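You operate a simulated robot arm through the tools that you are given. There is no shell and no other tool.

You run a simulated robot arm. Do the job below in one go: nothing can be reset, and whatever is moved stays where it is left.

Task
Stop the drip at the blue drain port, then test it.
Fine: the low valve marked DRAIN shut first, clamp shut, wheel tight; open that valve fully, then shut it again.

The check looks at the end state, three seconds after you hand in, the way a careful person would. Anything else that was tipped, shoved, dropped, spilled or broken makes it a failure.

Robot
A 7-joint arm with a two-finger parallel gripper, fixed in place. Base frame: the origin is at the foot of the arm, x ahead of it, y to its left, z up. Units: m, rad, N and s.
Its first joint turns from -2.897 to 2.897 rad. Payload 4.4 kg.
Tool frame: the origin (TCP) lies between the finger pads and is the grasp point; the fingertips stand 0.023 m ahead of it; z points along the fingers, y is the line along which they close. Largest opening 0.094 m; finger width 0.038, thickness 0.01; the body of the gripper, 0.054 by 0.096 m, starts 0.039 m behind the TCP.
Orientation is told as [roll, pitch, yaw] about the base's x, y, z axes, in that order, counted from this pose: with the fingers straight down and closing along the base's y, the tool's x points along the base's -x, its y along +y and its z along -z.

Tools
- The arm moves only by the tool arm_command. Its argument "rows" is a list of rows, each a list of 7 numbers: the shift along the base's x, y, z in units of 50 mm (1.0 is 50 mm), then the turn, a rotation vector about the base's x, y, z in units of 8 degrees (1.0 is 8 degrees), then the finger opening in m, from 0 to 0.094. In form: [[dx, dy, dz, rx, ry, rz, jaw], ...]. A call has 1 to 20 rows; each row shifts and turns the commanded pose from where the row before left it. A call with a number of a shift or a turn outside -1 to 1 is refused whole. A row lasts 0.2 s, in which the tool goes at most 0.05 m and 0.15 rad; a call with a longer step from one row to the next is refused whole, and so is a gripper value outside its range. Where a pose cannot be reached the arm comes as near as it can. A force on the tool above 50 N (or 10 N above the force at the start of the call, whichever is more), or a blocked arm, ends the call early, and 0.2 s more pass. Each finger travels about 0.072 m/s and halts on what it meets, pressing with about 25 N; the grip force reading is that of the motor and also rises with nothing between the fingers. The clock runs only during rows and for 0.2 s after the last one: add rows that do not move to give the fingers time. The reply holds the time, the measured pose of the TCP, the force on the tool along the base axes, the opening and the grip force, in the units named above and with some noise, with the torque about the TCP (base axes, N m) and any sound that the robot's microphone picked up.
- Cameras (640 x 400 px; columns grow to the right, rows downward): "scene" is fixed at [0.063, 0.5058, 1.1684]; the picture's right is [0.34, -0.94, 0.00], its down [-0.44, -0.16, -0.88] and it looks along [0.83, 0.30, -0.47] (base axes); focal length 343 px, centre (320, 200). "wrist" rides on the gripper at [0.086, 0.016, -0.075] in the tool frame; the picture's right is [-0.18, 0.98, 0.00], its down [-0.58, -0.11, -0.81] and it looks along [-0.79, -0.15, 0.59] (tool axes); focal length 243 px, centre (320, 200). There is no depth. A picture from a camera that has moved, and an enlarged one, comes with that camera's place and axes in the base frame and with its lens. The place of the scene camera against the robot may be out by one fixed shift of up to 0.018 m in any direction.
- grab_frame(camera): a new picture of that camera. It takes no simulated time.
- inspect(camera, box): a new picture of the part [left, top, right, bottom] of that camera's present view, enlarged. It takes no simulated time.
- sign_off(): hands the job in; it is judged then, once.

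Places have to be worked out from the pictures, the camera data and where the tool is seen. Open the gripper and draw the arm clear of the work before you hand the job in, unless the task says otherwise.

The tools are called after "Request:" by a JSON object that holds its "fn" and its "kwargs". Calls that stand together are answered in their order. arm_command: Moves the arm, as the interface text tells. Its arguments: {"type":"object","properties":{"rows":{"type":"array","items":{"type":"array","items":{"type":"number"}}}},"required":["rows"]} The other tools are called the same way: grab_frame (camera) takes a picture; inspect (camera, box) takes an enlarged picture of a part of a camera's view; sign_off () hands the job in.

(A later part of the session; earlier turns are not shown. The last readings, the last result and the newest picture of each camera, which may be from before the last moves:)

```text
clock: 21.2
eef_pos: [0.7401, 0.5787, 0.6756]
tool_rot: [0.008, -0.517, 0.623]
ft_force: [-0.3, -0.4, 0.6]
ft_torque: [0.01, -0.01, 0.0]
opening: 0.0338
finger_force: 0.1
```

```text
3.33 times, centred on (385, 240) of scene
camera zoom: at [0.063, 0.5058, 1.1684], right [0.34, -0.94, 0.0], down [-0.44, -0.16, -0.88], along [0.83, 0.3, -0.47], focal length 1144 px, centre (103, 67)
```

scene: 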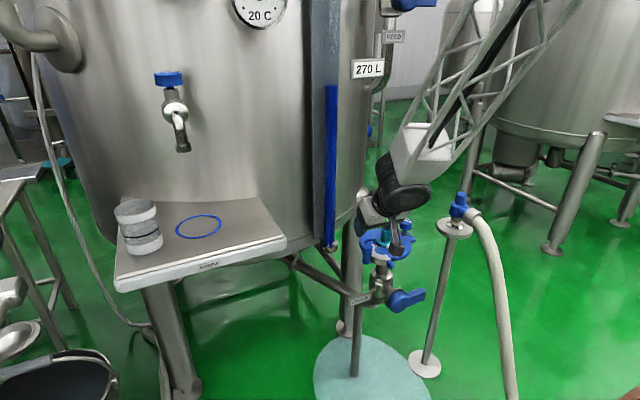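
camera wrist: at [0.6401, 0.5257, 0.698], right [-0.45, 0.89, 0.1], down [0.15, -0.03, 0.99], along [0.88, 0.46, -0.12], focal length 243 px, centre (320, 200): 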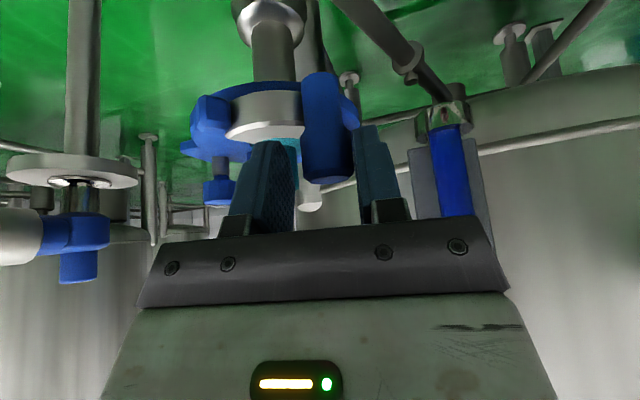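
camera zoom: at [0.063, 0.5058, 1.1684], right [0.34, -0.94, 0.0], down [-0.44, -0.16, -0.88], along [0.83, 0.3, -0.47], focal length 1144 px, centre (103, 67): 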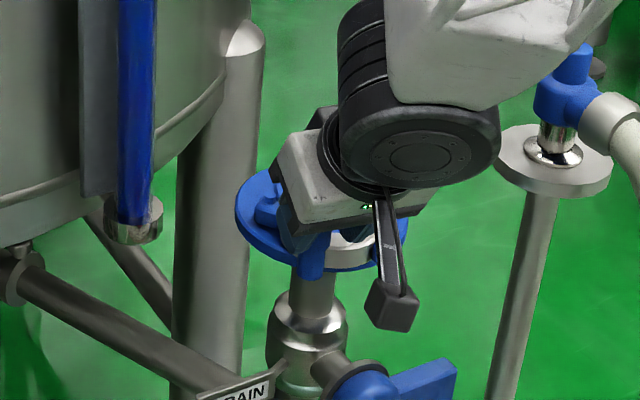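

The C-arm is swinging with the post and there is almost no force. I'll continue the rest of the arc, shifting back slightly for a fuller overlap.

Request:
{"fn": "arm_command", "kwargs": {"rows": [[0.12, -0.26, 0, 0, 0, 0.5, 0.034], [0.244, -0.18, 0, 0, 0, 0.5, 0.034], [0.27, -0.12, 0, 0, 0, 0.5, 0.034], [0, 0, 0, 0, 0, 0, 0.034]]}}

Request:
{"fn": "grab_frame", "kwargs": {"camera": "wrist"}}

Request:
{"fn": "inspect", "kwargs": {"camera": "scene", "box": [320, 180, 450, 300]}}

```text
clock: 22.2
eef_pos: [0.7731, 0.5509, 0.675]
tool_rot: [0.006, -0.517, 0.835]
ft_force: [-0.2, 0.2, -0.2]
ft_torque: [-0.01, -0.03, -0.01]
opening: 0.0338
finger_force: 0.2
```

```text
taken
camera wrist: at [0.6853, 0.4784, 0.6982], right [-0.62, 0.78, 0.1], down [0.16, 0.0, 0.99], along [0.77, 0.63, -0.12], focal length 243 px, centre (320, 200)
```

wrist: 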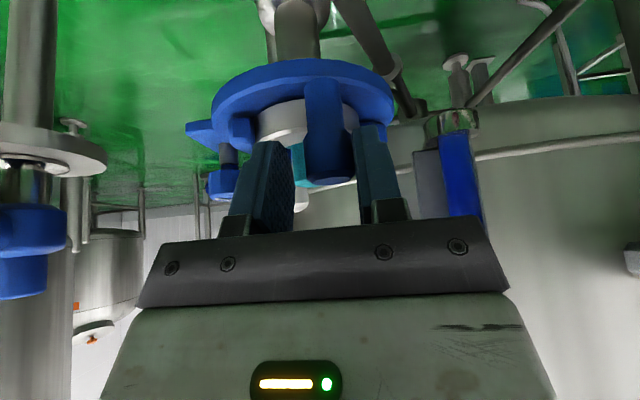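

```text
3.33 times, centred on (385, 240) of scene
camera zoom: at [0.063, 0.5058, 1.1684], right [0.34, -0.94, 0.0], down [-0.44, -0.16, -0.88], along [0.83, 0.3, -0.47], focal length 1144 px, centre (103, 67)
```

zoom: 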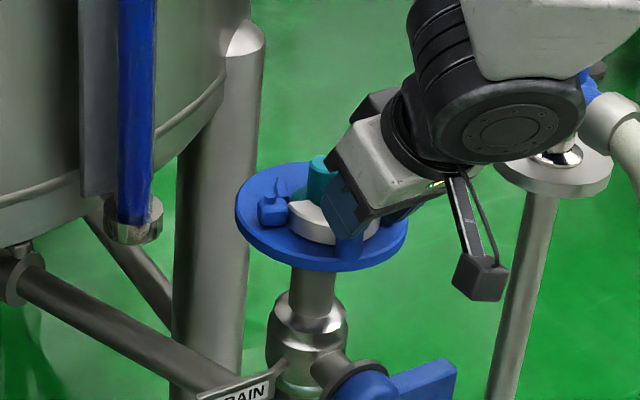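

It's nearly closed, still with negligible force. I'll push the last part in small steps until it seats.

Request:
{"fn": "arm_command", "kwargs": {"rows": [[0.2, -0.05, 0, 0, 0, 0.4, 0.034], [0.15, -0.02, 0, 0, 0, 0.4, 0.034], [0.1, 0, 0, 0, 0, 0, 0.034], [0.1, 0, 0, 0, 0, 0, 0.034], [0, 0, 0, 0, 0, 0, 0.034]]}}

Request:
{"fn": "grab_frame", "kwargs": {"camera": "wrist"}}

Request:
{"fn": "inspect", "kwargs": {"camera": "scene", "box": [320, 180, 450, 300]}}

```text
clock: 23.4
eef_pos: [0.7987, 0.5479, 0.6761]
tool_rot: [0.008, -0.516, 0.945]
ft_force: [-7.8, 1.4, -2.0]
ft_torque: [-0.03, 0.01, 0.13]
opening: 0.0373
finger_force: 3.5
```

```text
taken
camera wrist: at [0.7208, 0.4653, 0.6973], right [-0.71, 0.7, 0.1], down [0.16, 0.02, 0.99], along [0.69, 0.71, -0.12], focal length 243 px, centre (320, 200)
```

wrist: 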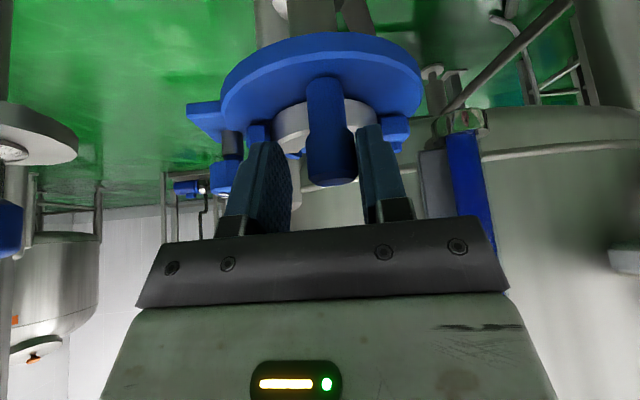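

```text
3.33 times, centred on (385, 240) of scene
camera zoom: at [0.063, 0.5058, 1.1684], right [0.34, -0.94, 0.0], down [-0.44, -0.16, -0.88], along [0.83, 0.3, -0.47], focal length 1144 px, centre (103, 67)
```

zoom: 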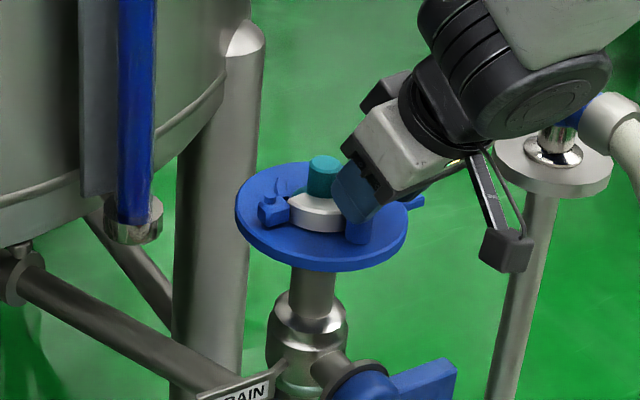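

There is now about 8 N of resistance and the post has stopped, so it looks seated. I'll push a little more to be sure, then back off and lift to check.

Request:
{"fn": "arm_command", "kwargs": {"rows": [[0.08, 0, 0, 0, 0, 0, 0.034], [0.06, 0, 0, 0, 0, 0, 0.034], [0, 0, 0, 0, 0, 0, 0.034]]}}

Request:
{"fn": "inspect", "kwargs": {"camera": "wrist", "box": [180, 20, 440, 220]}}

```text
clock: 24.2
eef_pos: [0.8054, 0.5487, 0.6754]
tool_rot: [0.009, -0.513, 0.947]
ft_force: [-31.8, 5.8, -0.3]
ft_torque: [-0.03, 0.08, 0.6]
opening: 0.0467
finger_force: 14.1
```

```text
2.00 times, centred on (310, 120) of wrist
camera zoom: at [0.7272, 0.4655, 0.6974], right [-0.71, 0.7, 0.1], down [0.16, 0.02, 0.99], along [0.69, 0.71, -0.13], focal length 485 px, centre (340, 360)
```

zoom: 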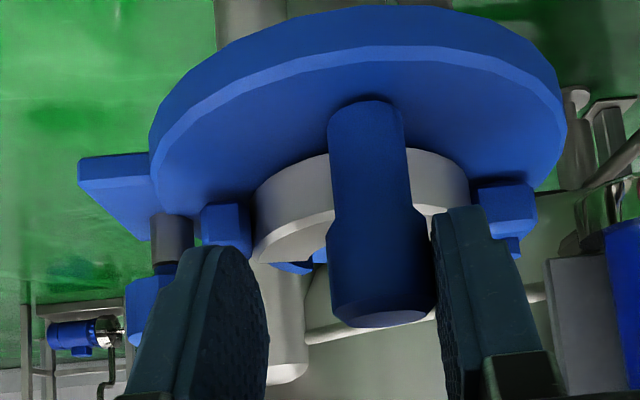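

It holds firm at 32 N, so the C-arm is closed against its stop. I'll release the pressure, open, lift away and back off to view the clamp and the wheel from above.

Request:
{"fn": "arm_command", "kwargs": {"rows": [[-0.2, 0, 0, 0, 0, 0, 0.045], [0, 0, 0, 0, 0, 0, 0.06], [0, 0, 0.4, 0, 0, 0, 0.06], [0, 0, 0.5, 0, 0, 0, 0.06], [-0.3, -0.3, 0.5, 0, 0, 0, 0.06], [-0.5, -0.3, 0.5, 0, 0, 0, 0.06], [-0.5, -0.2, 0.5, 0, 0, -0.5, 0.06], [-0.5, 0, 0.5, 0, 0, -0.5, 0.06], [0, 0, 0, 0, 0, 0, 0.06]]}}

Request:
{"fn": "grab_frame", "kwargs": {"camera": "wrist"}}

Request:
{"fn": "inspect", "kwargs": {"camera": "scene", "box": [345, 200, 435, 290]}}

```text
clock: 26.2
eef_pos: [0.7038, 0.5071, 0.8219]
tool_rot: [0.007, -0.518, 0.804]
ft_force: [0.6, 0.0, -0.7]
ft_torque: [0.01, -0.01, 0.04]
opening: 0.0598
finger_force: 0.1
```

```text
taken
camera wrist: at [0.6165, 0.4369, 0.8444], right [-0.6, 0.79, 0.1], down [0.16, 0.0, 0.99], along [0.78, 0.61, -0.12], focal length 243 px, centre (320, 200)
```

wrist: 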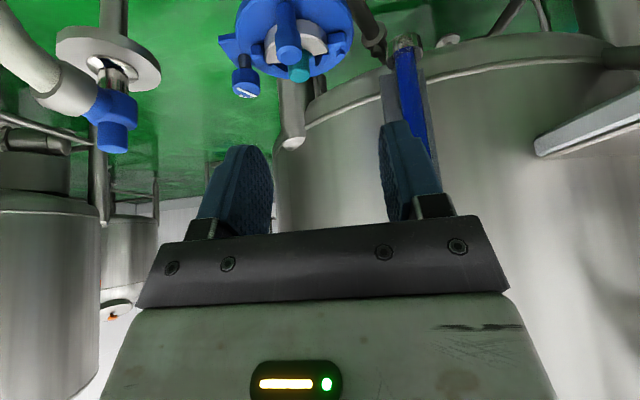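

```text
4.44 times, centred on (390, 245) of scene
camera zoom: at [0.063, 0.5058, 1.1684], right [0.34, -0.94, 0.0], down [-0.44, -0.16, -0.88], along [0.83, 0.3, -0.47], focal length 1525 px, centre (9, 0)
```

zoom: 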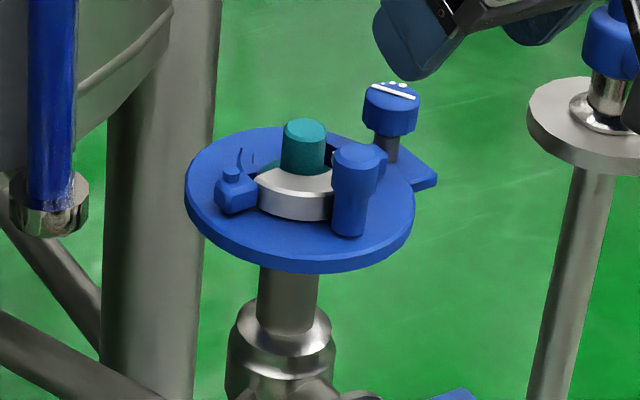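

The C-arm is closed around the teal cap, with its end block beside the wheel stem. Now a close look at the wheel.

Request:
{"fn": "inspect", "kwargs": {"camera": "wrist", "box": [210, 0, 370, 110]}}

Request:
{"fn": "inspect", "kwargs": {"camera": "scene", "box": [385, 210, 425, 245]}}

Request:
{"fn": "inspect", "kwargs": {"camera": "scene", "box": [340, 280, 440, 380]}}

```text
3.64 times, centred on (290, 55) of wrist
camera zoom: at [0.6165, 0.4369, 0.8444], right [-0.6, 0.79, 0.1], down [0.16, 0.0, 0.99], along [0.78, 0.61, -0.12], focal length 882 px, centre (429, 727)
```

zoom: 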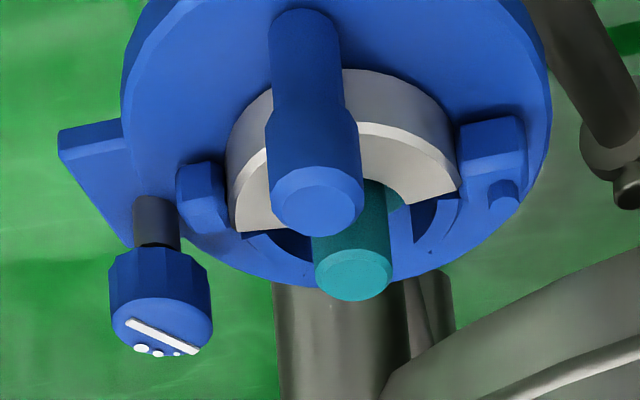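

```text
11.43 times, centred on (405, 228) of scene
camera zoom: at [0.063, 0.5058, 1.1684], right [0.34, -0.94, 0.0], down [-0.44, -0.16, -0.88], along [0.83, 0.3, -0.47], focal length 3922 px, centre (-651, -114)
```

zoom: 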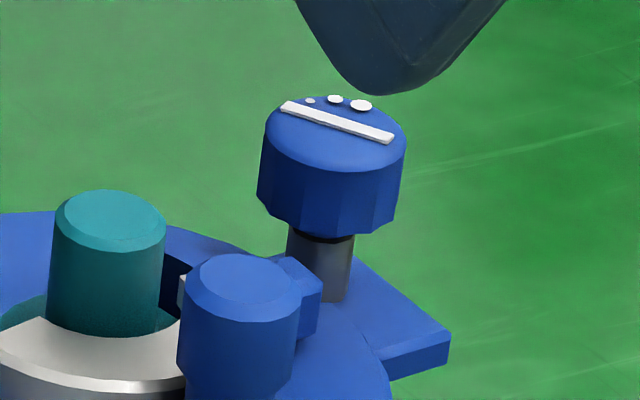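

```text
4.00 times, centred on (390, 330) of scene
camera zoom: at [0.063, 0.5058, 1.1684], right [0.34, -0.94, 0.0], down [-0.44, -0.16, -0.88], along [0.83, 0.3, -0.47], focal length 1373 px, centre (40, -320)
```

zoom: 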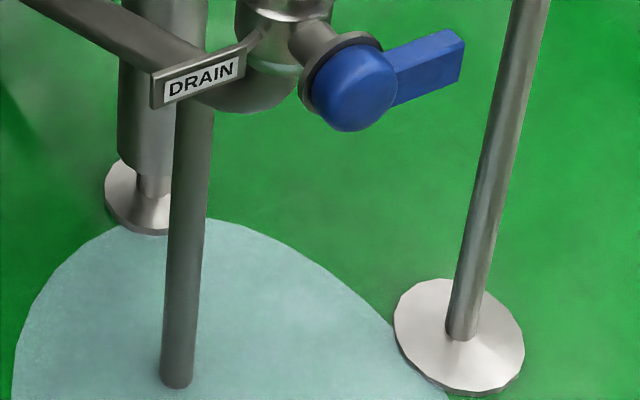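

The wheel's dots grow clockwise as seen from above, so clockwise tightens. The wheel is near [0.89, 0.553] with its top at z≈0.66, which is far out. I'll move over it, staying 6 cm above, to test reach and get a close view.

Request:
{"fn": "arm_command", "kwargs": {"rows": [[0.5, 0.1, 0, 0, 0, 0, 0.07], [0.6, 0.1, -0.2, 0, 0, 0, 0.07], [0.6, 0.15, -0.3, 0, 0, 0, 0.07], [0.6, 0.15, -0.3, 0, 0, 0, 0.07], [0.5, 0.15, -0.3, 0, 0, 0, 0.07], [0.5, 0.1, -0.3, 0, 0, 0, 0.07], [0, 0, 0, 0, 0, 0, 0.07]]}}

Request:
{"fn": "grab_frame", "kwargs": {"camera": "wrist"}}

Request:
{"fn": "inspect", "kwargs": {"camera": "scene", "box": [340, 180, 470, 300]}}

```text
clock: 27.8
eef_pos: [0.8681, 0.5464, 0.7504]
tool_rot: [0.008, -0.518, 0.805]
ft_force: [0.1, -0.3, 0.1]
ft_torque: [0.05, 0.03, 0.01]
opening: 0.07
finger_force: 0.0
```

```text
taken
camera wrist: at [0.7801, 0.4761, 0.7728], right [-0.6, 0.79, 0.1], down [0.16, 0.0, 0.99], along [0.78, 0.61, -0.12], focal length 243 px, centre (320, 200)
```

wrist: 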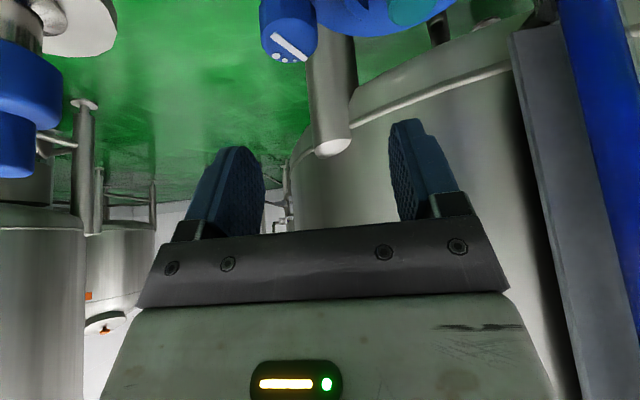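

```text
3.33 times, centred on (405, 240) of scene
camera zoom: at [0.063, 0.5058, 1.1684], right [0.34, -0.94, 0.0], down [-0.44, -0.16, -0.88], along [0.83, 0.3, -0.47], focal length 1144 px, centre (37, 67)
```

zoom: 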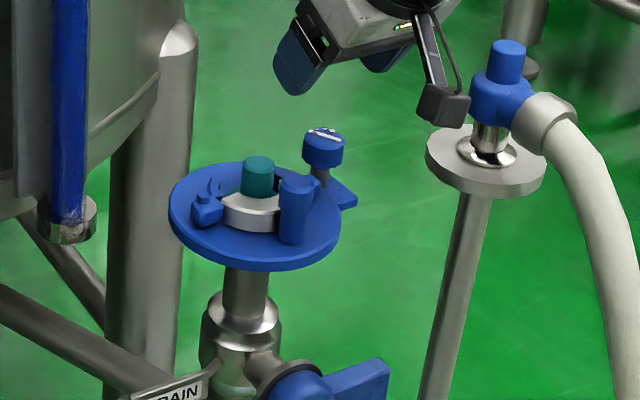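

Reach is fine here, and the wheel centre reads as [0.891, 0.550] with its top at z≈0.66. I'll reduce the tilt to about 20°, turn the yaw to about 62° to leave room for clockwise turning, and centre above the wheel.

Request:
{"fn": "arm_command", "kwargs": {"rows": [[0.2, 0, 0, -0.45, 0.434, 0, 0.06], [0.2, 0, 0, -0.45, 0.434, 0, 0.06], [0, 0, 0, 0, 0, 0.9, 0.055], [0, 0, 0, 0, 0, 0.9, 0.055], [0, 0, -0.5, 0, 0, 0, 0.055], [0, 0, 0, 0, 0, 0, 0.055]]}}

Request:
{"fn": "grab_frame", "kwargs": {"camera": "wrist"}}

Request:
{"fn": "inspect", "kwargs": {"camera": "scene", "box": [340, 180, 470, 300]}}

```text
clock: 29.2
eef_pos: [0.8753, 0.5362, 0.7128]
tool_rot: [0.007, -0.342, 1.058]
ft_force: [-0.8, -0.5, 0.0]
ft_torque: [-0.01, -0.03, 0.03]
opening: 0.0549
finger_force: 0.0
out of reach, approached as far as the arm can: row 2
```

```text
taken
camera wrist: at [0.8105, 0.4508, 0.7532], right [-0.77, 0.63, 0.07], down [0.24, 0.19, 0.95], along [0.59, 0.75, -0.29], focal length 243 px, centre (320, 200)
```

wrist: 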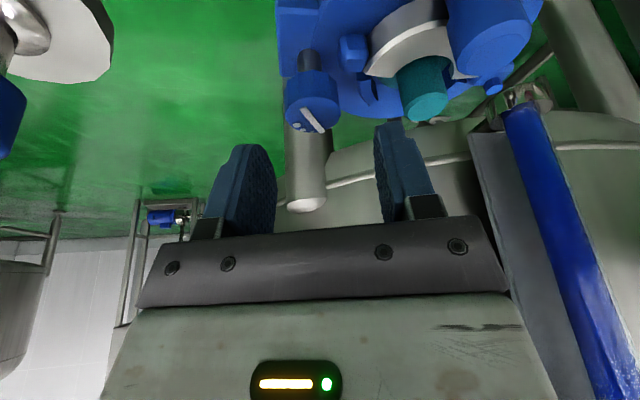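

```text
3.33 times, centred on (405, 240) of scene
camera zoom: at [0.063, 0.5058, 1.1684], right [0.34, -0.94, 0.0], down [-0.44, -0.16, -0.88], along [0.83, 0.3, -0.47], focal length 1144 px, centre (37, 67)
```

zoom: 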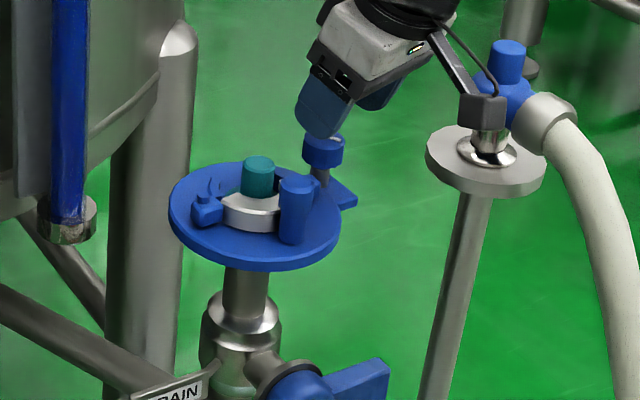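

The 20° tilt is at the edge of reach, so I'll restore 8° of tilt and descend until the tips straddle the top half of the wheel, above the C-arm's end block.

Request:
{"fn": "arm_command", "kwargs": {"rows": [[0, 0, 0, 0.87, -0.49, 0, 0.055], [0.18, 0.08, 0, 0, 0, 0, 0.055], [0, 0, -0.25, 0, 0, 0, 0.055], [0, 0, -0.25, 0, 0, 0, 0.055], [0, 0, 0, 0, 0, 0, 0.055]]}}

Request:
{"fn": "grab_frame", "kwargs": {"camera": "wrist"}}

Request:
{"fn": "inspect", "kwargs": {"camera": "scene", "box": [370, 190, 450, 270]}}

```text
clock: 30.4
eef_pos: [0.8848, 0.5413, 0.6867]
tool_rot: [0.009, -0.48, 1.055]
ft_force: [-0.3, 0.0, -0.4]
ft_torque: [-0.01, 0.03, 0.01]
opening: 0.0549
finger_force: 0.0
```

```text
taken
camera wrist: at [0.8175, 0.451, 0.7128], right [-0.78, 0.62, 0.09], down [0.17, 0.07, 0.98], along [0.61, 0.78, -0.16], focal length 243 px, centre (320, 200)
```

wrist: 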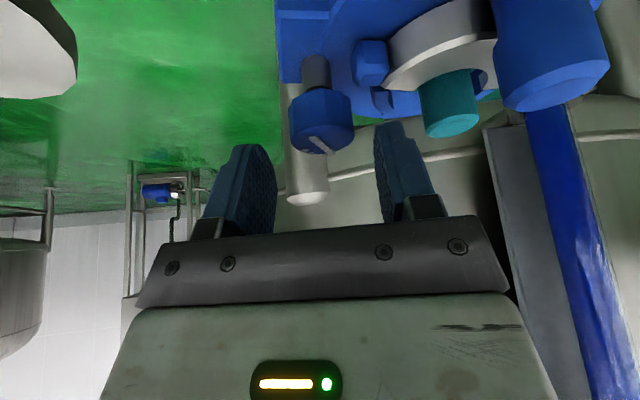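

```text
5.00 times, centred on (410, 230) of scene
camera zoom: at [0.063, 0.5058, 1.1684], right [0.34, -0.94, 0.0], down [-0.44, -0.16, -0.88], along [0.83, 0.3, -0.47], focal length 1716 px, centre (-130, 50)
```

zoom: 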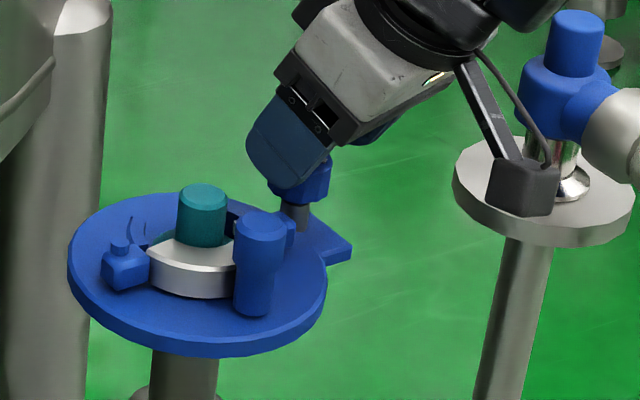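

The wheel spans z≈0.642–0.662 and is centred between the fingers. The C-arm's end block top is at ≈0.642, just below. I'll drop 14 mm and close on the wheel.

Request:
{"fn": "arm_command", "kwargs": {"rows": [[0, 0, -0.14, 0, 0, 0, 0.055], [0, 0, -0.14, 0, 0, 0, 0.055], [0, 0, 0, 0, 0, 0, 0.04], [0, 0, 0, 0, 0, 0, 0.02], [0, 0, 0, 0, 0, 0, 0.02], [0, 0, 0, 0, 0, 0, 0.02]]}}

Request:
{"fn": "grab_frame", "kwargs": {"camera": "wrist"}}

Request:
{"fn": "inspect", "kwargs": {"camera": "wrist", "box": [220, 60, 420, 220]}}

```text
clock: 31.7
eef_pos: [0.8835, 0.5421, 0.6727]
tool_rot: [0.011, -0.479, 1.06]
ft_force: [-7.7, 1.0, 5.5]
ft_torque: [-0.29, -0.04, 0.03]
opening: 0.0329
finger_force: 45.1
stopped in row 6: the force on the tool passed its limit at 52 N (the readings are from after the stop); the commanded pose is now the measured one
```

```text
taken
camera wrist: at [0.8159, 0.4517, 0.6991], right [-0.78, 0.62, 0.09], down [0.17, 0.07, 0.98], along [0.6, 0.78, -0.16], focal length 243 px, centre (320, 200)
```

wrist: 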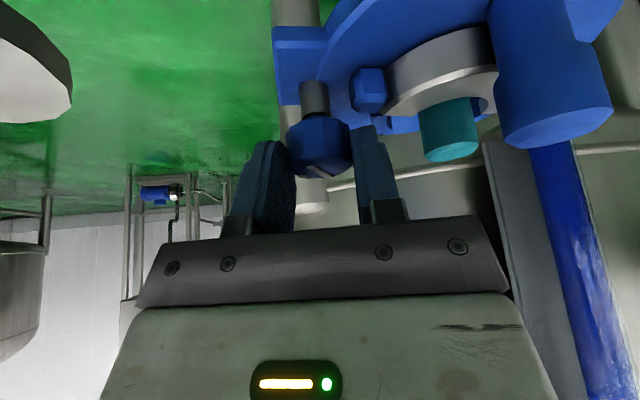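

```text
2.50 times, centred on (320, 140) of wrist
camera zoom: at [0.8159, 0.4517, 0.6991], right [-0.78, 0.62, 0.09], down [0.17, 0.07, 0.98], along [0.6, 0.78, -0.16], focal length 606 px, centre (320, 350)
```

zoom: 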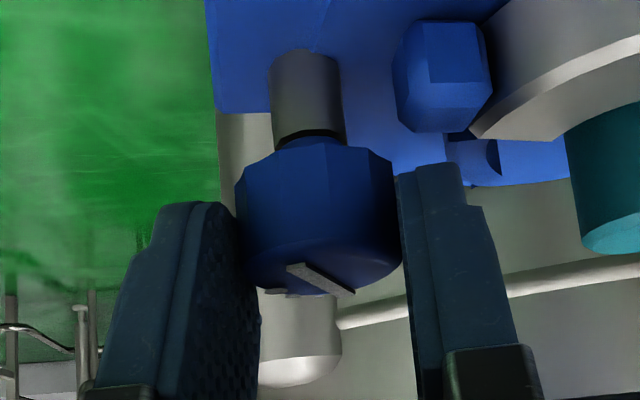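

I have a firm grip on the wheel at a 33 mm opening. Now I'll turn it clockwise (negative z) about its own axis in small steps, watching the torque.

Request:
{"fn": "arm_command", "kwargs": {"rows": [[-0.016, 0.016, 0, 0, 0, -0.8, 0.025], [-0.016, 0.016, 0, 0, 0, -0.8, 0.025], [-0.016, 0.016, 0, 0, 0, -0.8, 0.025], [0, 0, 0, 0, 0, 0, 0.025]]}}

Request:
{"fn": "inspect", "kwargs": {"camera": "wrist", "box": [220, 60, 420, 220]}}

Request:
{"fn": "inspect", "kwargs": {"camera": "scene", "box": [370, 190, 450, 270]}}

```text
clock: 32.7
eef_pos: [0.8809, 0.5432, 0.6731]
tool_rot: [0.011, -0.482, 0.722]
ft_force: [-18.0, -2.6, 14.4]
ft_torque: [0.23, -0.77, 0.09]
opening: 0.0328
finger_force: 45.3
```

```text
2.50 times, centred on (320, 140) of wrist
camera zoom: at [0.7878, 0.481, 0.6989], right [-0.53, 0.84, 0.09], down [0.18, 0.01, 0.98], along [0.83, 0.54, -0.16], focal length 606 px, centre (320, 350)
```

zoom: 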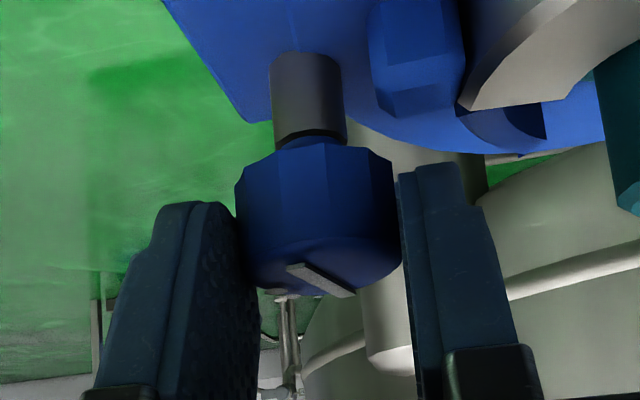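

```text
5.00 times, centred on (410, 230) of scene
camera zoom: at [0.063, 0.5058, 1.1684], right [0.34, -0.94, 0.0], down [-0.44, -0.16, -0.88], along [0.83, 0.3, -0.47], focal length 1716 px, centre (-130, 50)
```

zoom: 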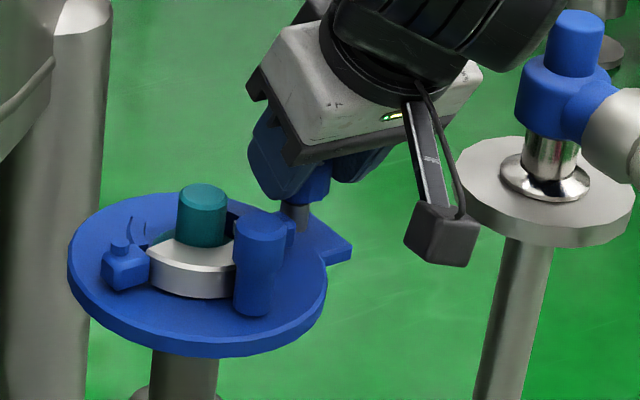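

The wheel turns with the gripper, since the mark keeps its place relative to the fingers. I'll continue about 16° more, easing the small sideways load.

Request:
{"fn": "arm_command", "kwargs": {"rows": [[-0.04, 0.016, 0, 0, 0, -0.8, 0.025], [-0.03, 0.016, 0, 0, 0, -0.8, 0.025], [-0.02, 0.016, 0, 0, 0, -0.5, 0.025], [0, 0, 0, 0, 0, 0, 0.025]]}}

Request:
{"fn": "grab_frame", "kwargs": {"camera": "wrist"}}

```text
clock: 33.5
eef_pos: [0.8808, 0.5433, 0.672]
tool_rot: [0.027, -0.503, 0.603]
ft_force: [-2.5, -11.2, 6.7]
ft_torque: [-0.71, -0.42, -0.05]
opening: 0.033
finger_force: 44.7
out of reach, approached as far as the arm can: row 2, 3
stopped in row 4: the force on the tool passed its limit at 54 N (the readings are from after the stop); the commanded pose is now the measured one
```

```text
taken
camera wrist: at [0.7808, 0.4919, 0.6964], right [-0.43, 0.89, 0.11], down [0.18, -0.04, 0.98], along [0.88, 0.45, -0.14], focal length 243 px, centre (320, 200)
```

wrist: 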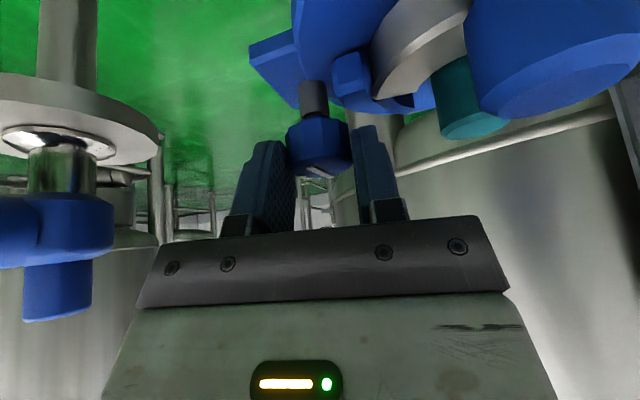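

The yaw can't go below about 35° here, so I'll ratchet: open, rise 1 cm, turn back to about 85°, then lower and grip again.

Request:
{"fn": "arm_command", "kwargs": {"rows": [[0, 0, 0, 0, 0, 0, 0.055], [0, 0, 0, 0, 0, 0, 0.055], [0, 0, 0.24, 0, 0, 0, 0.055], [0.018, -0.011, 0, 0, 0, 0.9, 0.055], [0.018, -0.011, 0, 0, 0, 0.9, 0.055], [0.018, -0.011, 0, 0, 0, 0.9, 0.055], [0.018, -0.011, 0, 0, 0, 0.9, 0.055], [0.018, -0.011, 0, 0, 0, 0.9, 0.055], [0.018, -0.011, 0, 0, 0, 0.9, 0.055], [0.018, -0.011, 0, 0, 0, 0.9, 0.055], [0, 0, 0, 0, 0, 0, 0.055]]}}

Request:
{"fn": "grab_frame", "kwargs": {"camera": "wrist"}}

Request:
{"fn": "inspect", "kwargs": {"camera": "wrist", "box": [220, 60, 420, 220]}}

Request:
{"fn": "inspect", "kwargs": {"camera": "scene", "box": [370, 190, 470, 270]}}

```text
clock: 35.9
eef_pos: [0.8858, 0.5418, 0.6844]
tool_rot: [0.026, -0.502, 1.483]
ft_force: [-0.6, 0.1, 0.4]
ft_torque: [-0.03, 0.01, 0.02]
opening: 0.0551
finger_force: 0.0
```

```text
taken
camera wrist: at [0.8627, 0.4308, 0.7085], right [-0.97, 0.23, 0.11], down [0.14, 0.11, 0.98], along [0.22, 0.97, -0.14], focal length 243 px, centre (320, 200)
```

wrist: 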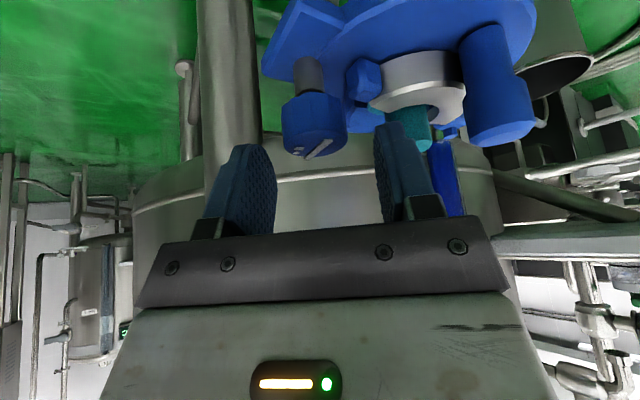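

```text
2.50 times, centred on (320, 140) of wrist
camera zoom: at [0.8627, 0.4308, 0.7085], right [-0.97, 0.23, 0.11], down [0.14, 0.11, 0.98], along [0.22, 0.97, -0.14], focal length 606 px, centre (320, 350)
```

zoom: 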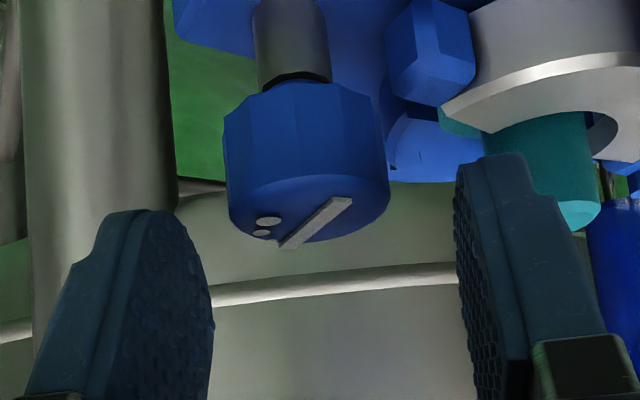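

```text
5.00 times, centred on (420, 230) of scene
camera zoom: at [0.063, 0.5058, 1.1684], right [0.34, -0.94, 0.0], down [-0.44, -0.16, -0.88], along [0.83, 0.3, -0.47], focal length 1716 px, centre (-180, 50)
```

zoom: 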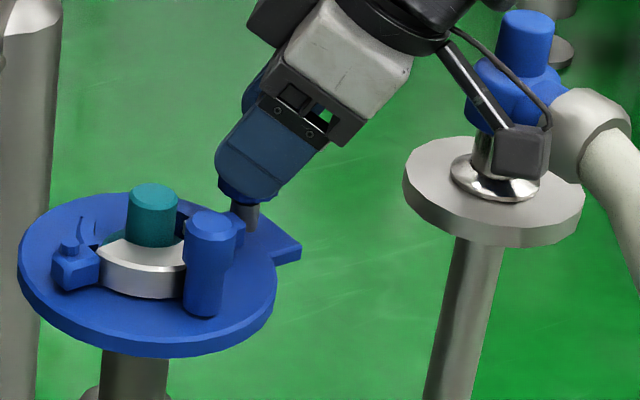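

Back at 85° yaw, the wheel sits centred to within 2–3 mm. I'll correct that, lower 12 mm and grip again.

Request:
{"fn": "arm_command", "kwargs": {"rows": [[0.05, 0, -0.12, 0, 0, 0, 0.055], [0, 0, -0.12, 0, 0, 0, 0.055], [0, 0, 0, 0, 0, 0, 0.04], [0, 0, 0, 0, 0, 0, 0.028], [0, 0, 0, 0, 0, 0, 0.028]]}}

Request:
{"fn": "inspect", "kwargs": {"camera": "wrist", "box": [220, 60, 420, 220]}}

```text
clock: 37.1
eef_pos: [0.8877, 0.5424, 0.6736]
tool_rot: [0.027, -0.504, 1.484]
ft_force: [-17.1, 3.6, 2.9]
ft_torque: [-0.15, 0.18, 0.09]
opening: 0.0353
finger_force: 8.6
```

```text
2.50 times, centred on (320, 140) of wrist
camera zoom: at [0.8647, 0.4313, 0.6966], right [-0.97, 0.23, 0.11], down [0.14, 0.11, 0.98], along [0.22, 0.97, -0.14], focal length 606 px, centre (320, 350)
```

zoom: 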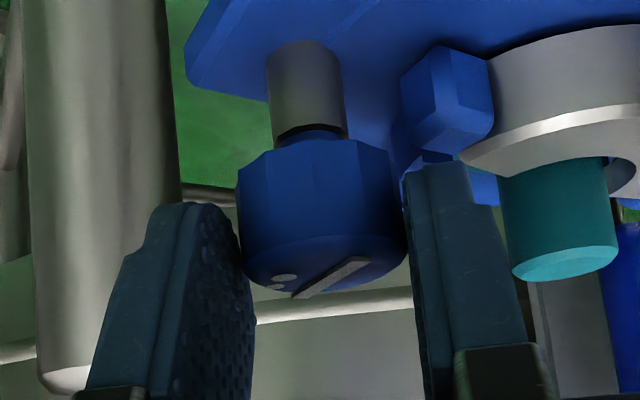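

One finger touched first. I'll shift 1.5 mm toward -x and finish closing.

Request:
{"fn": "arm_command", "kwargs": {"rows": [[-0.03, 0, 0, 0, 0, 0, 0.028], [0, 0, 0, 0, 0, 0, 0.025], [0, 0, 0, 0, 0, 0, 0.025]]}}

```text
clock: 37.9
eef_pos: [0.8873, 0.542, 0.673]
tool_rot: [0.028, -0.503, 1.481]
ft_force: [-5.1, -0.5, -0.9]
ft_torque: [-0.05, -0.61, 0.08]
opening: 0.034
finger_force: 44.8
```

Gripped again with little side load. I'll turn it clockwise by about 43°.

Request:
{"fn": "arm_command", "kwargs": {"rows": [[-0.022, 0.004, 0, 0, 0, -0.9, 0.025], [-0.021, 0.006, 0, 0, 0, -0.9, 0.025], [-0.02, 0.008, 0, 0, 0, -0.9, 0.025], [-0.018, 0.011, 0, 0, 0, -0.9, 0.025], [-0.018, 0.014, 0, 0, 0, -0.9, 0.025], [0, 0, 0, 0, 0, 0, 0.025]]}}

Request:
{"fn": "inspect", "kwargs": {"camera": "wrist", "box": [220, 60, 420, 220]}}

```text
clock: 39.3
eef_pos: [0.8835, 0.5438, 0.6722]
tool_rot: [0.027, -0.502, 0.853]
ft_force: [-25.4, -16.1, 16.8]
ft_torque: [-0.34, -0.28, 0.07]
opening: 0.034
finger_force: 44.6
```

```text
2.50 times, centred on (320, 140) of wrist
camera zoom: at [0.7991, 0.468, 0.6964], right [-0.64, 0.76, 0.11], down [0.18, 0.01, 0.98], along [0.75, 0.65, -0.14], focal length 606 px, centre (320, 350)
```

zoom: 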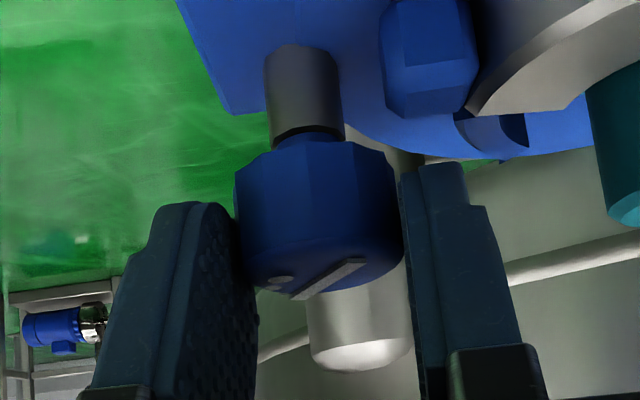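

The wheel has now turned about 62° in all, with no hard stop yet. I'll take the last few degrees of this stroke while easing the load, then ratchet again.

Request:
{"fn": "arm_command", "kwargs": {"rows": [[-0.04, 0.0, 0.02, 0, 0, -0.8, 0.025], [0, 0, 0, 0, 0, 0, 0.025], [0, 0, 0, 0, 0, 0, 0.055], [0, 0, 0, 0, 0, 0, 0.055], [0, 0, 0.24, 0, 0, 0, 0.055], [0.018, -0.015, 0, 0, 0, 0.9, 0.055], [0.018, -0.014, 0, 0, 0, 0.9, 0.055], [0.018, -0.011, 0, 0, 0, 0.9, 0.055], [0.018, -0.01, 0, 0, 0, 0.9, 0.055], [0.018, -0.006, 0, 0, 0, 0.9, 0.055], [0.018, -0.005, 0, 0, 0, 0.9, 0.055], [0, 0, 0, 0, 0, 0, 0.055]]}}

Request:
{"fn": "inspect", "kwargs": {"camera": "wrist", "box": [220, 60, 420, 220]}}

```text
clock: 41.9
eef_pos: [0.8862, 0.5407, 0.6871]
tool_rot: [0.027, -0.502, 1.499]
ft_force: [-0.1, -0.1, -1.0]
ft_torque: [-0.02, 0.02, -0.02]
opening: 0.0549
finger_force: 0.0
```

```text
2.50 times, centred on (320, 140) of wrist
camera zoom: at [0.8642, 0.4298, 0.7095], right [-0.97, 0.22, 0.11], down [0.14, 0.11, 0.98], along [0.2, 0.97, -0.14], focal length 606 px, centre (320, 350)
```

zoom: 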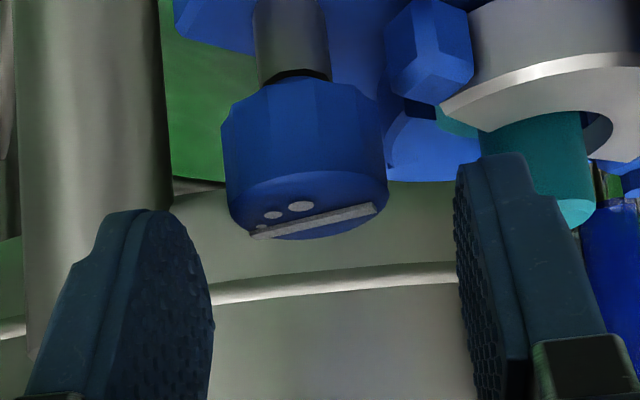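

The dots have moved clockwise around the wheel top, so it's tightening. I'll take another stroke: lower, grip and turn 43°.

Request:
{"fn": "arm_command", "kwargs": {"rows": [[0.02, 0.02, -0.13, 0, 0, 0, 0.055], [0, 0, -0.14, 0, 0, 0, 0.055], [0, 0, 0, 0, 0, 0, 0.04], [0, 0, 0, 0, 0, 0, 0.025], [0, 0, 0, 0, 0, 0, 0.025], [-0.022, 0.004, 0, 0, 0, -0.9, 0.025], [-0.021, 0.004, 0, 0, 0, -0.9, 0.025], [-0.022, 0.006, 0, 0, 0, -0.9, 0.025], [-0.022, 0.006, 0, 0, 0, -0.9, 0.025], [-0.022, 0.008, 0, 0, 0, -0.9, 0.025], [-0.022, 0.008, 0, 0, 0, -0.9, 0.025], [0, 0, 0, 0, 0, 0, 0.025]]}}

Request:
{"fn": "inspect", "kwargs": {"camera": "wrist", "box": [220, 60, 420, 220]}}

```text
clock: 44.5
eef_pos: [0.8815, 0.5431, 0.6725]
tool_rot: [0.026, -0.506, 0.741]
ft_force: [37.8, 16.8, -13.0]
ft_torque: [-0.26, -1.09, -0.15]
opening: 0.033
finger_force: 44.7
```

```text
2.50 times, centred on (320, 140) of wrist
camera zoom: at [0.7894, 0.4775, 0.6954], right [-0.55, 0.83, 0.11], down [0.18, -0.01, 0.98], along [0.81, 0.56, -0.14], focal length 606 px, centre (320, 350)
```

zoom: 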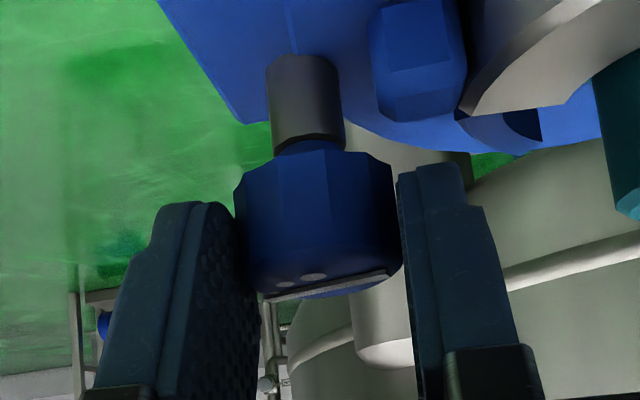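

It's turning well, about 110° so far. I'll ratchet back and grip again.

Request:
{"fn": "arm_command", "kwargs": {"rows": [[0, 0, 0, 0, 0, 0, 0.055], [0, 0, 0, 0, 0, 0, 0.055], [0, 0, 0.24, 0, 0, 0, 0.055], [0.02, -0.008, 0, 0, 0, 0.9, 0.055], [0.02, -0.008, 0, 0, 0, 0.9, 0.055], [0.02, -0.008, 0, 0, 0, 0.9, 0.055], [0.02, -0.008, 0, 0, 0, 0.9, 0.055], [0.02, -0.008, 0, 0, 0, 0.9, 0.055], [0.02, -0.008, 0, 0, 0, 0.9, 0.055], [0, 0, 0, 0, 0, 0, 0.055], [0, 0, -0.12, 0, 0, 0, 0.055], [0, 0, -0.12, 0, 0, 0, 0.055], [0, 0, 0, 0, 0, 0, 0.04], [0, 0, 0, 0, 0, 0, 0.025], [0, 0, 0, 0, 0, 0, 0.025]]}}

Request:
{"fn": "inspect", "kwargs": {"camera": "wrist", "box": [220, 60, 420, 220]}}

```text
clock: 47.7
eef_pos: [0.8869, 0.5406, 0.6718]
tool_rot: [0.027, -0.504, 1.496]
ft_force: [17.0, 0.8, -10.1]
ft_torque: [-0.11, -0.94, -0.14]
opening: 0.0339
finger_force: 45.4
```

```text
2.50 times, centred on (320, 140) of wrist
camera zoom: at [0.8652, 0.4294, 0.6951], right [-0.97, 0.22, 0.11], down [0.14, 0.11, 0.98], along [0.21, 0.97, -0.14], focal length 606 px, centre (320, 350)
```

zoom: 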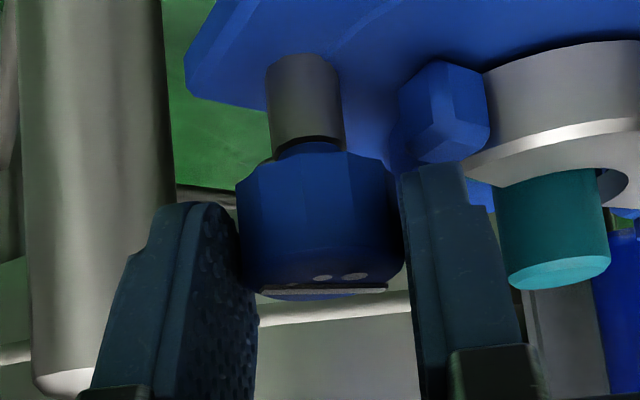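

Gripped again, and the marks keep advancing clockwise. I'll do the next 43° stroke with a slightly smaller backward shift.

Request:
{"fn": "arm_command", "kwargs": {"rows": [[-0.012, 0.003, 0, 0, 0, -0.9, 0.025], [-0.016, 0.004, 0, 0, 0, -0.9, 0.025], [-0.018, 0.006, 0, 0, 0, -0.9, 0.025], [-0.018, 0.008, 0, 0, 0, -0.9, 0.025], [-0.018, 0.01, 0, 0, 0, -0.9, 0.025], [-0.018, 0.012, 0, 0, 0, -0.9, 0.025], [0, 0, 0, 0, 0, 0, 0.025]]}}

Request:
{"fn": "inspect", "kwargs": {"camera": "wrist", "box": [220, 60, 420, 220]}}

```text
clock: 49.3
eef_pos: [0.881, 0.5428, 0.6728]
tool_rot: [0.026, -0.504, 0.74]
ft_force: [0.1, -0.8, 2.5]
ft_torque: [-0.03, -0.82, 0.51]
opening: 0.0339
finger_force: 44.7
```

```text
2.50 times, centred on (320, 140) of wrist
camera zoom: at [0.7898, 0.4777, 0.6958], right [-0.55, 0.82, 0.11], down [0.18, -0.01, 0.98], along [0.81, 0.56, -0.14], focal length 606 px, centre (320, 350)
```

zoom: 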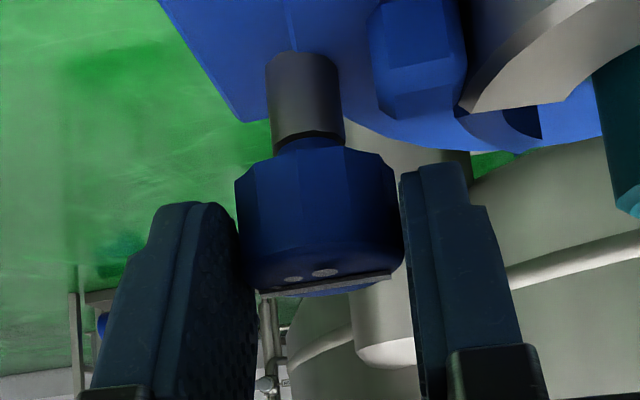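

The resisting torque has now risen to about 0.5 N·m and the wheel slipped a little in the fingers, so it's likely at its stop. I'll ratchet once more to confirm it doesn't move any further.

Request:
{"fn": "arm_command", "kwargs": {"rows": [[0, 0, 0, 0, 0, 0, 0.055], [0, 0, 0, 0, 0, 0, 0.055], [0, 0, 0.24, 0, 0, 0, 0.055], [0.02, -0.008, 0, 0, 0, 0.9, 0.055], [0.02, -0.008, 0, 0, 0, 0.9, 0.055], [0.02, -0.008, 0, 0, 0, 0.9, 0.055], [0.02, -0.008, 0, 0, 0, 0.9, 0.055], [0.02, -0.008, 0, 0, 0, 0.9, 0.055], [0.02, -0.008, 0, 0, 0, 0.9, 0.055], [0, 0, 0, 0, 0, 0, 0.055]]}}

Request:
{"fn": "inspect", "kwargs": {"camera": "wrist", "box": [220, 60, 420, 220]}}

```text
clock: 51.5
eef_pos: [0.8872, 0.541, 0.6839]
tool_rot: [0.026, -0.503, 1.498]
ft_force: [0.4, 0.0, -0.4]
ft_torque: [0.01, 0.03, 0.0]
opening: 0.0548
finger_force: 0.0
```

```text
2.50 times, centred on (320, 140) of wrist
camera zoom: at [0.8659, 0.4299, 0.7079], right [-0.97, 0.22, 0.11], down [0.14, 0.11, 0.98], along [0.2, 0.97, -0.14], focal length 606 px, centre (320, 350)
```

zoom: 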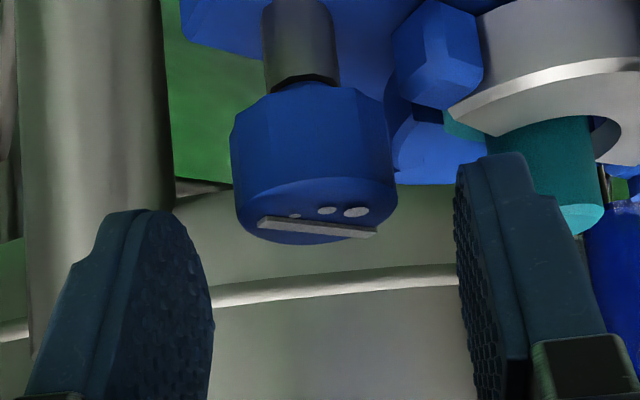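

The last stroke advanced the marks only about 20° before slipping. I'll do one more grip-and-turn to confirm it's tight.

Request:
{"fn": "arm_command", "kwargs": {"rows": [[0, 0, -0.12, 0, 0, 0, 0.055], [0, 0, -0.12, 0, 0, 0, 0.055], [0, 0, 0, 0, 0, 0, 0.04], [0, 0, 0, 0, 0, 0, 0.025], [0, 0, 0, 0, 0, 0, 0.02], [0, 0, 0, 0, 0, 0, 0.02], [-0.012, 0.003, 0, 0, 0, -0.7, 0.02], [-0.016, 0.004, 0, 0, 0, -0.7, 0.02], [-0.018, 0.006, 0, 0, 0, -0.7, 0.02], [0, 0, 0, 0, 0, 0, 0.02]]}}

Request:
{"fn": "inspect", "kwargs": {"camera": "wrist", "box": [220, 60, 420, 220]}}

```text
clock: 53.7
eef_pos: [0.8855, 0.5406, 0.6717]
tool_rot: [0.026, -0.503, 1.202]
ft_force: [-5.9, -2.9, 3.3]
ft_torque: [0.04, -0.48, 0.48]
opening: 0.0338
finger_force: 45.6
```

```text
2.50 times, centred on (320, 140) of wrist
camera zoom: at [0.8317, 0.4413, 0.6956], right [-0.86, 0.49, 0.11], down [0.17, 0.07, 0.98], along [0.48, 0.87, -0.14], focal length 606 px, centre (320, 350)
```

zoom: 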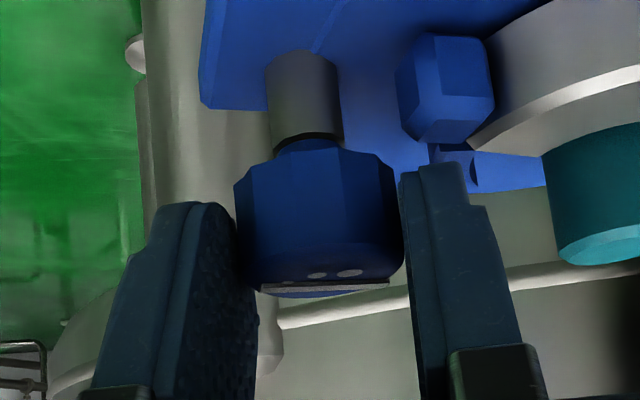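

The marks stayed put while the fingers slipped at about 0.48 N·m, so the wheel is tight. I'll release it, lift off and retreat toward the robot with closed fingers and more tilt, ready to test the valve lever.

Request:
{"fn": "arm_command", "kwargs": {"rows": [[0, 0, 0, 0, 0, 0, 0.055], [0, 0, 0, 0, 0, 0, 0.055], [0, 0, 0.4, 0, 0, 0, 0.055], [0, 0, 0.6, 0, 0, 0, 0.055], [0, 0, 0.6, 0, 0, 0, 0.055], [-0.5, -0.38, 0.1, 0, 0, -0.5, 0.055], [-0.5, -0.38, 0, 0, 0, -0.5, 0.04], [-0.5, -0.38, 0, 0, 0, -0.5, 0.02], [-0.5, -0.38, 0, 0, 0, -0.5, 0], [-0.5, -0.38, 0, 0, 0, -0.5, 0], [-0.4, -0.38, 0, 0.4, -0.4, -0.3, 0], [0, 0, -0.4, 0.4, -0.4, 0, 0], [0, 0, -0.4, 0, 0, 0, 0], [0, 0, 0, 0, 0, 0, 0]]}}

Request:
{"fn": "grab_frame", "kwargs": {"camera": "wrist"}}

Request:
{"fn": "grab_frame", "kwargs": {"camera": "scene"}}

Request:
{"fn": "inspect", "kwargs": {"camera": "scene", "box": [350, 205, 440, 325]}}

```text
clock: 56.7
eef_pos: [0.7393, 0.4263, 0.7154]
tool_rot: [0.019, -0.66, 0.817]
ft_force: [-0.8, 0.1, -1.1]
ft_torque: [0.01, 0.01, -0.01]
opening: 0.0001
finger_force: 24.9
```

```text
taken
camera wrist: at [0.6511, 0.3525, 0.7218], right [-0.62, 0.77, 0.13], down [0.07, -0.11, 0.99], along [0.78, 0.63, 0.02], focal length 243 px, centre (320, 200)
```

wrist: 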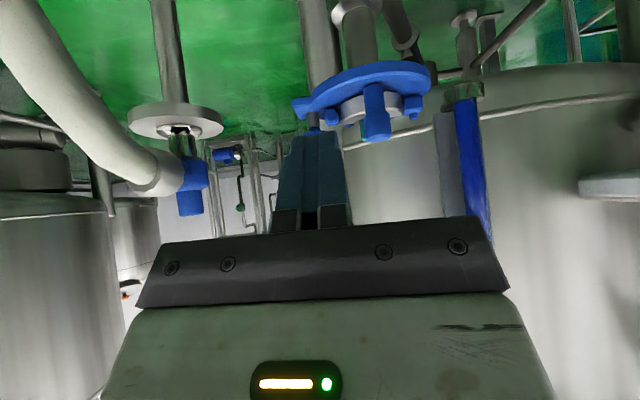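

```text
taken
```

scene: 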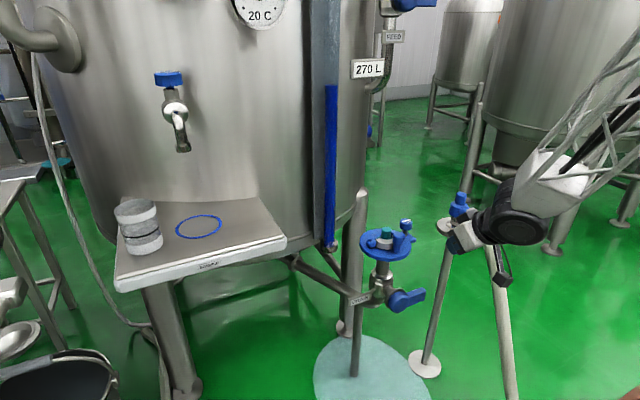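

```text
3.33 times, centred on (395, 265) of scene
camera zoom: at [0.063, 0.5058, 1.1684], right [0.34, -0.94, 0.0], down [-0.44, -0.16, -0.88], along [0.83, 0.3, -0.47], focal length 1144 px, centre (70, -17)
```

zoom: 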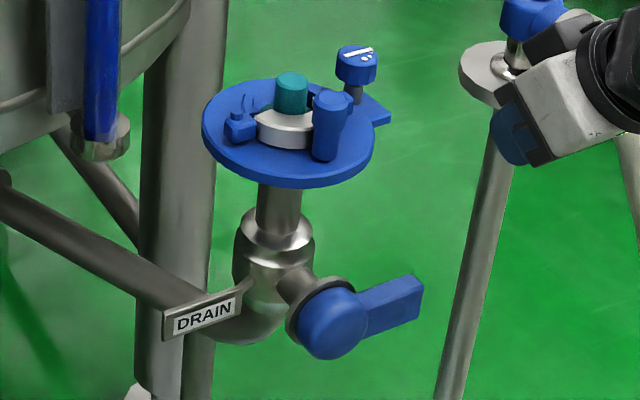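

The clamp is closed, the wheel is turned and the lever is level. I'll lower the closed fingers in front of the lever, on the robot side, to just under its level.

Request:
{"fn": "arm_command", "kwargs": {"rows": [[0, 0, -0.7, 0, 0, 0, 0], [0, 0, -0.7, 0, 0, 0, 0], [0, 0, -0.7, 0, 0, 0, 0], [0, 0, -0.7, 0, 0, 0, 0], [0, 0, -0.7, 0, 0, 0, 0], [0, 0, -0.7, 0, 0, 0, 0], [0.2, 0.15, -0.6, 0, 0, 0, 0], [0, 0, 0, 0, 0, 0, 0]]}}

Request:
{"fn": "grab_frame", "kwargs": {"camera": "wrist"}}

Request:
{"fn": "inspect", "kwargs": {"camera": "scene", "box": [350, 205, 480, 365]}}

```text
clock: 58.5
eef_pos: [0.7511, 0.4342, 0.4755]
tool_rot: [0.02, -0.658, 0.817]
ft_force: [0.3, 0.2, 0.6]
ft_torque: [0.01, 0.03, 0.02]
opening: 0.0
finger_force: 24.9
```

```text
taken
camera wrist: at [0.6623, 0.3604, 0.4823], right [-0.62, 0.77, 0.13], down [0.07, -0.11, 0.99], along [0.78, 0.63, 0.02], focal length 243 px, centre (320, 200)
```

wrist: 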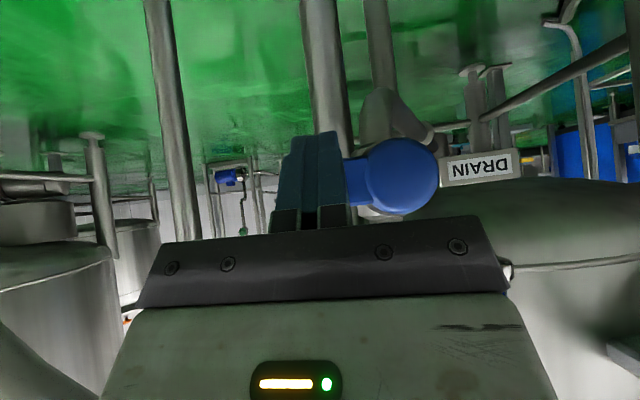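

```text
2.50 times, centred on (415, 285) of scene
camera zoom: at [0.063, 0.5058, 1.1684], right [0.34, -0.94, 0.0], down [-0.44, -0.16, -0.88], along [0.83, 0.3, -0.47], focal length 858 px, centre (82, -12)
```

zoom: 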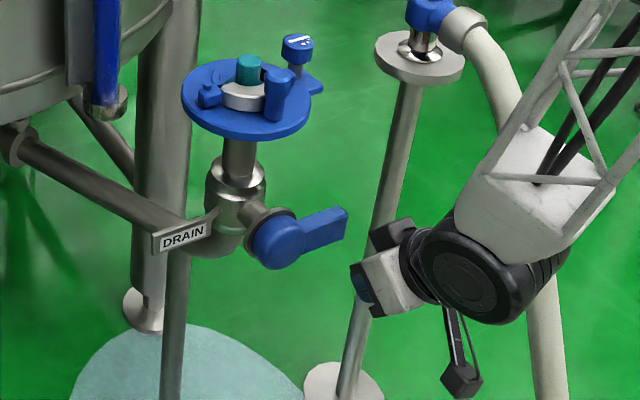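

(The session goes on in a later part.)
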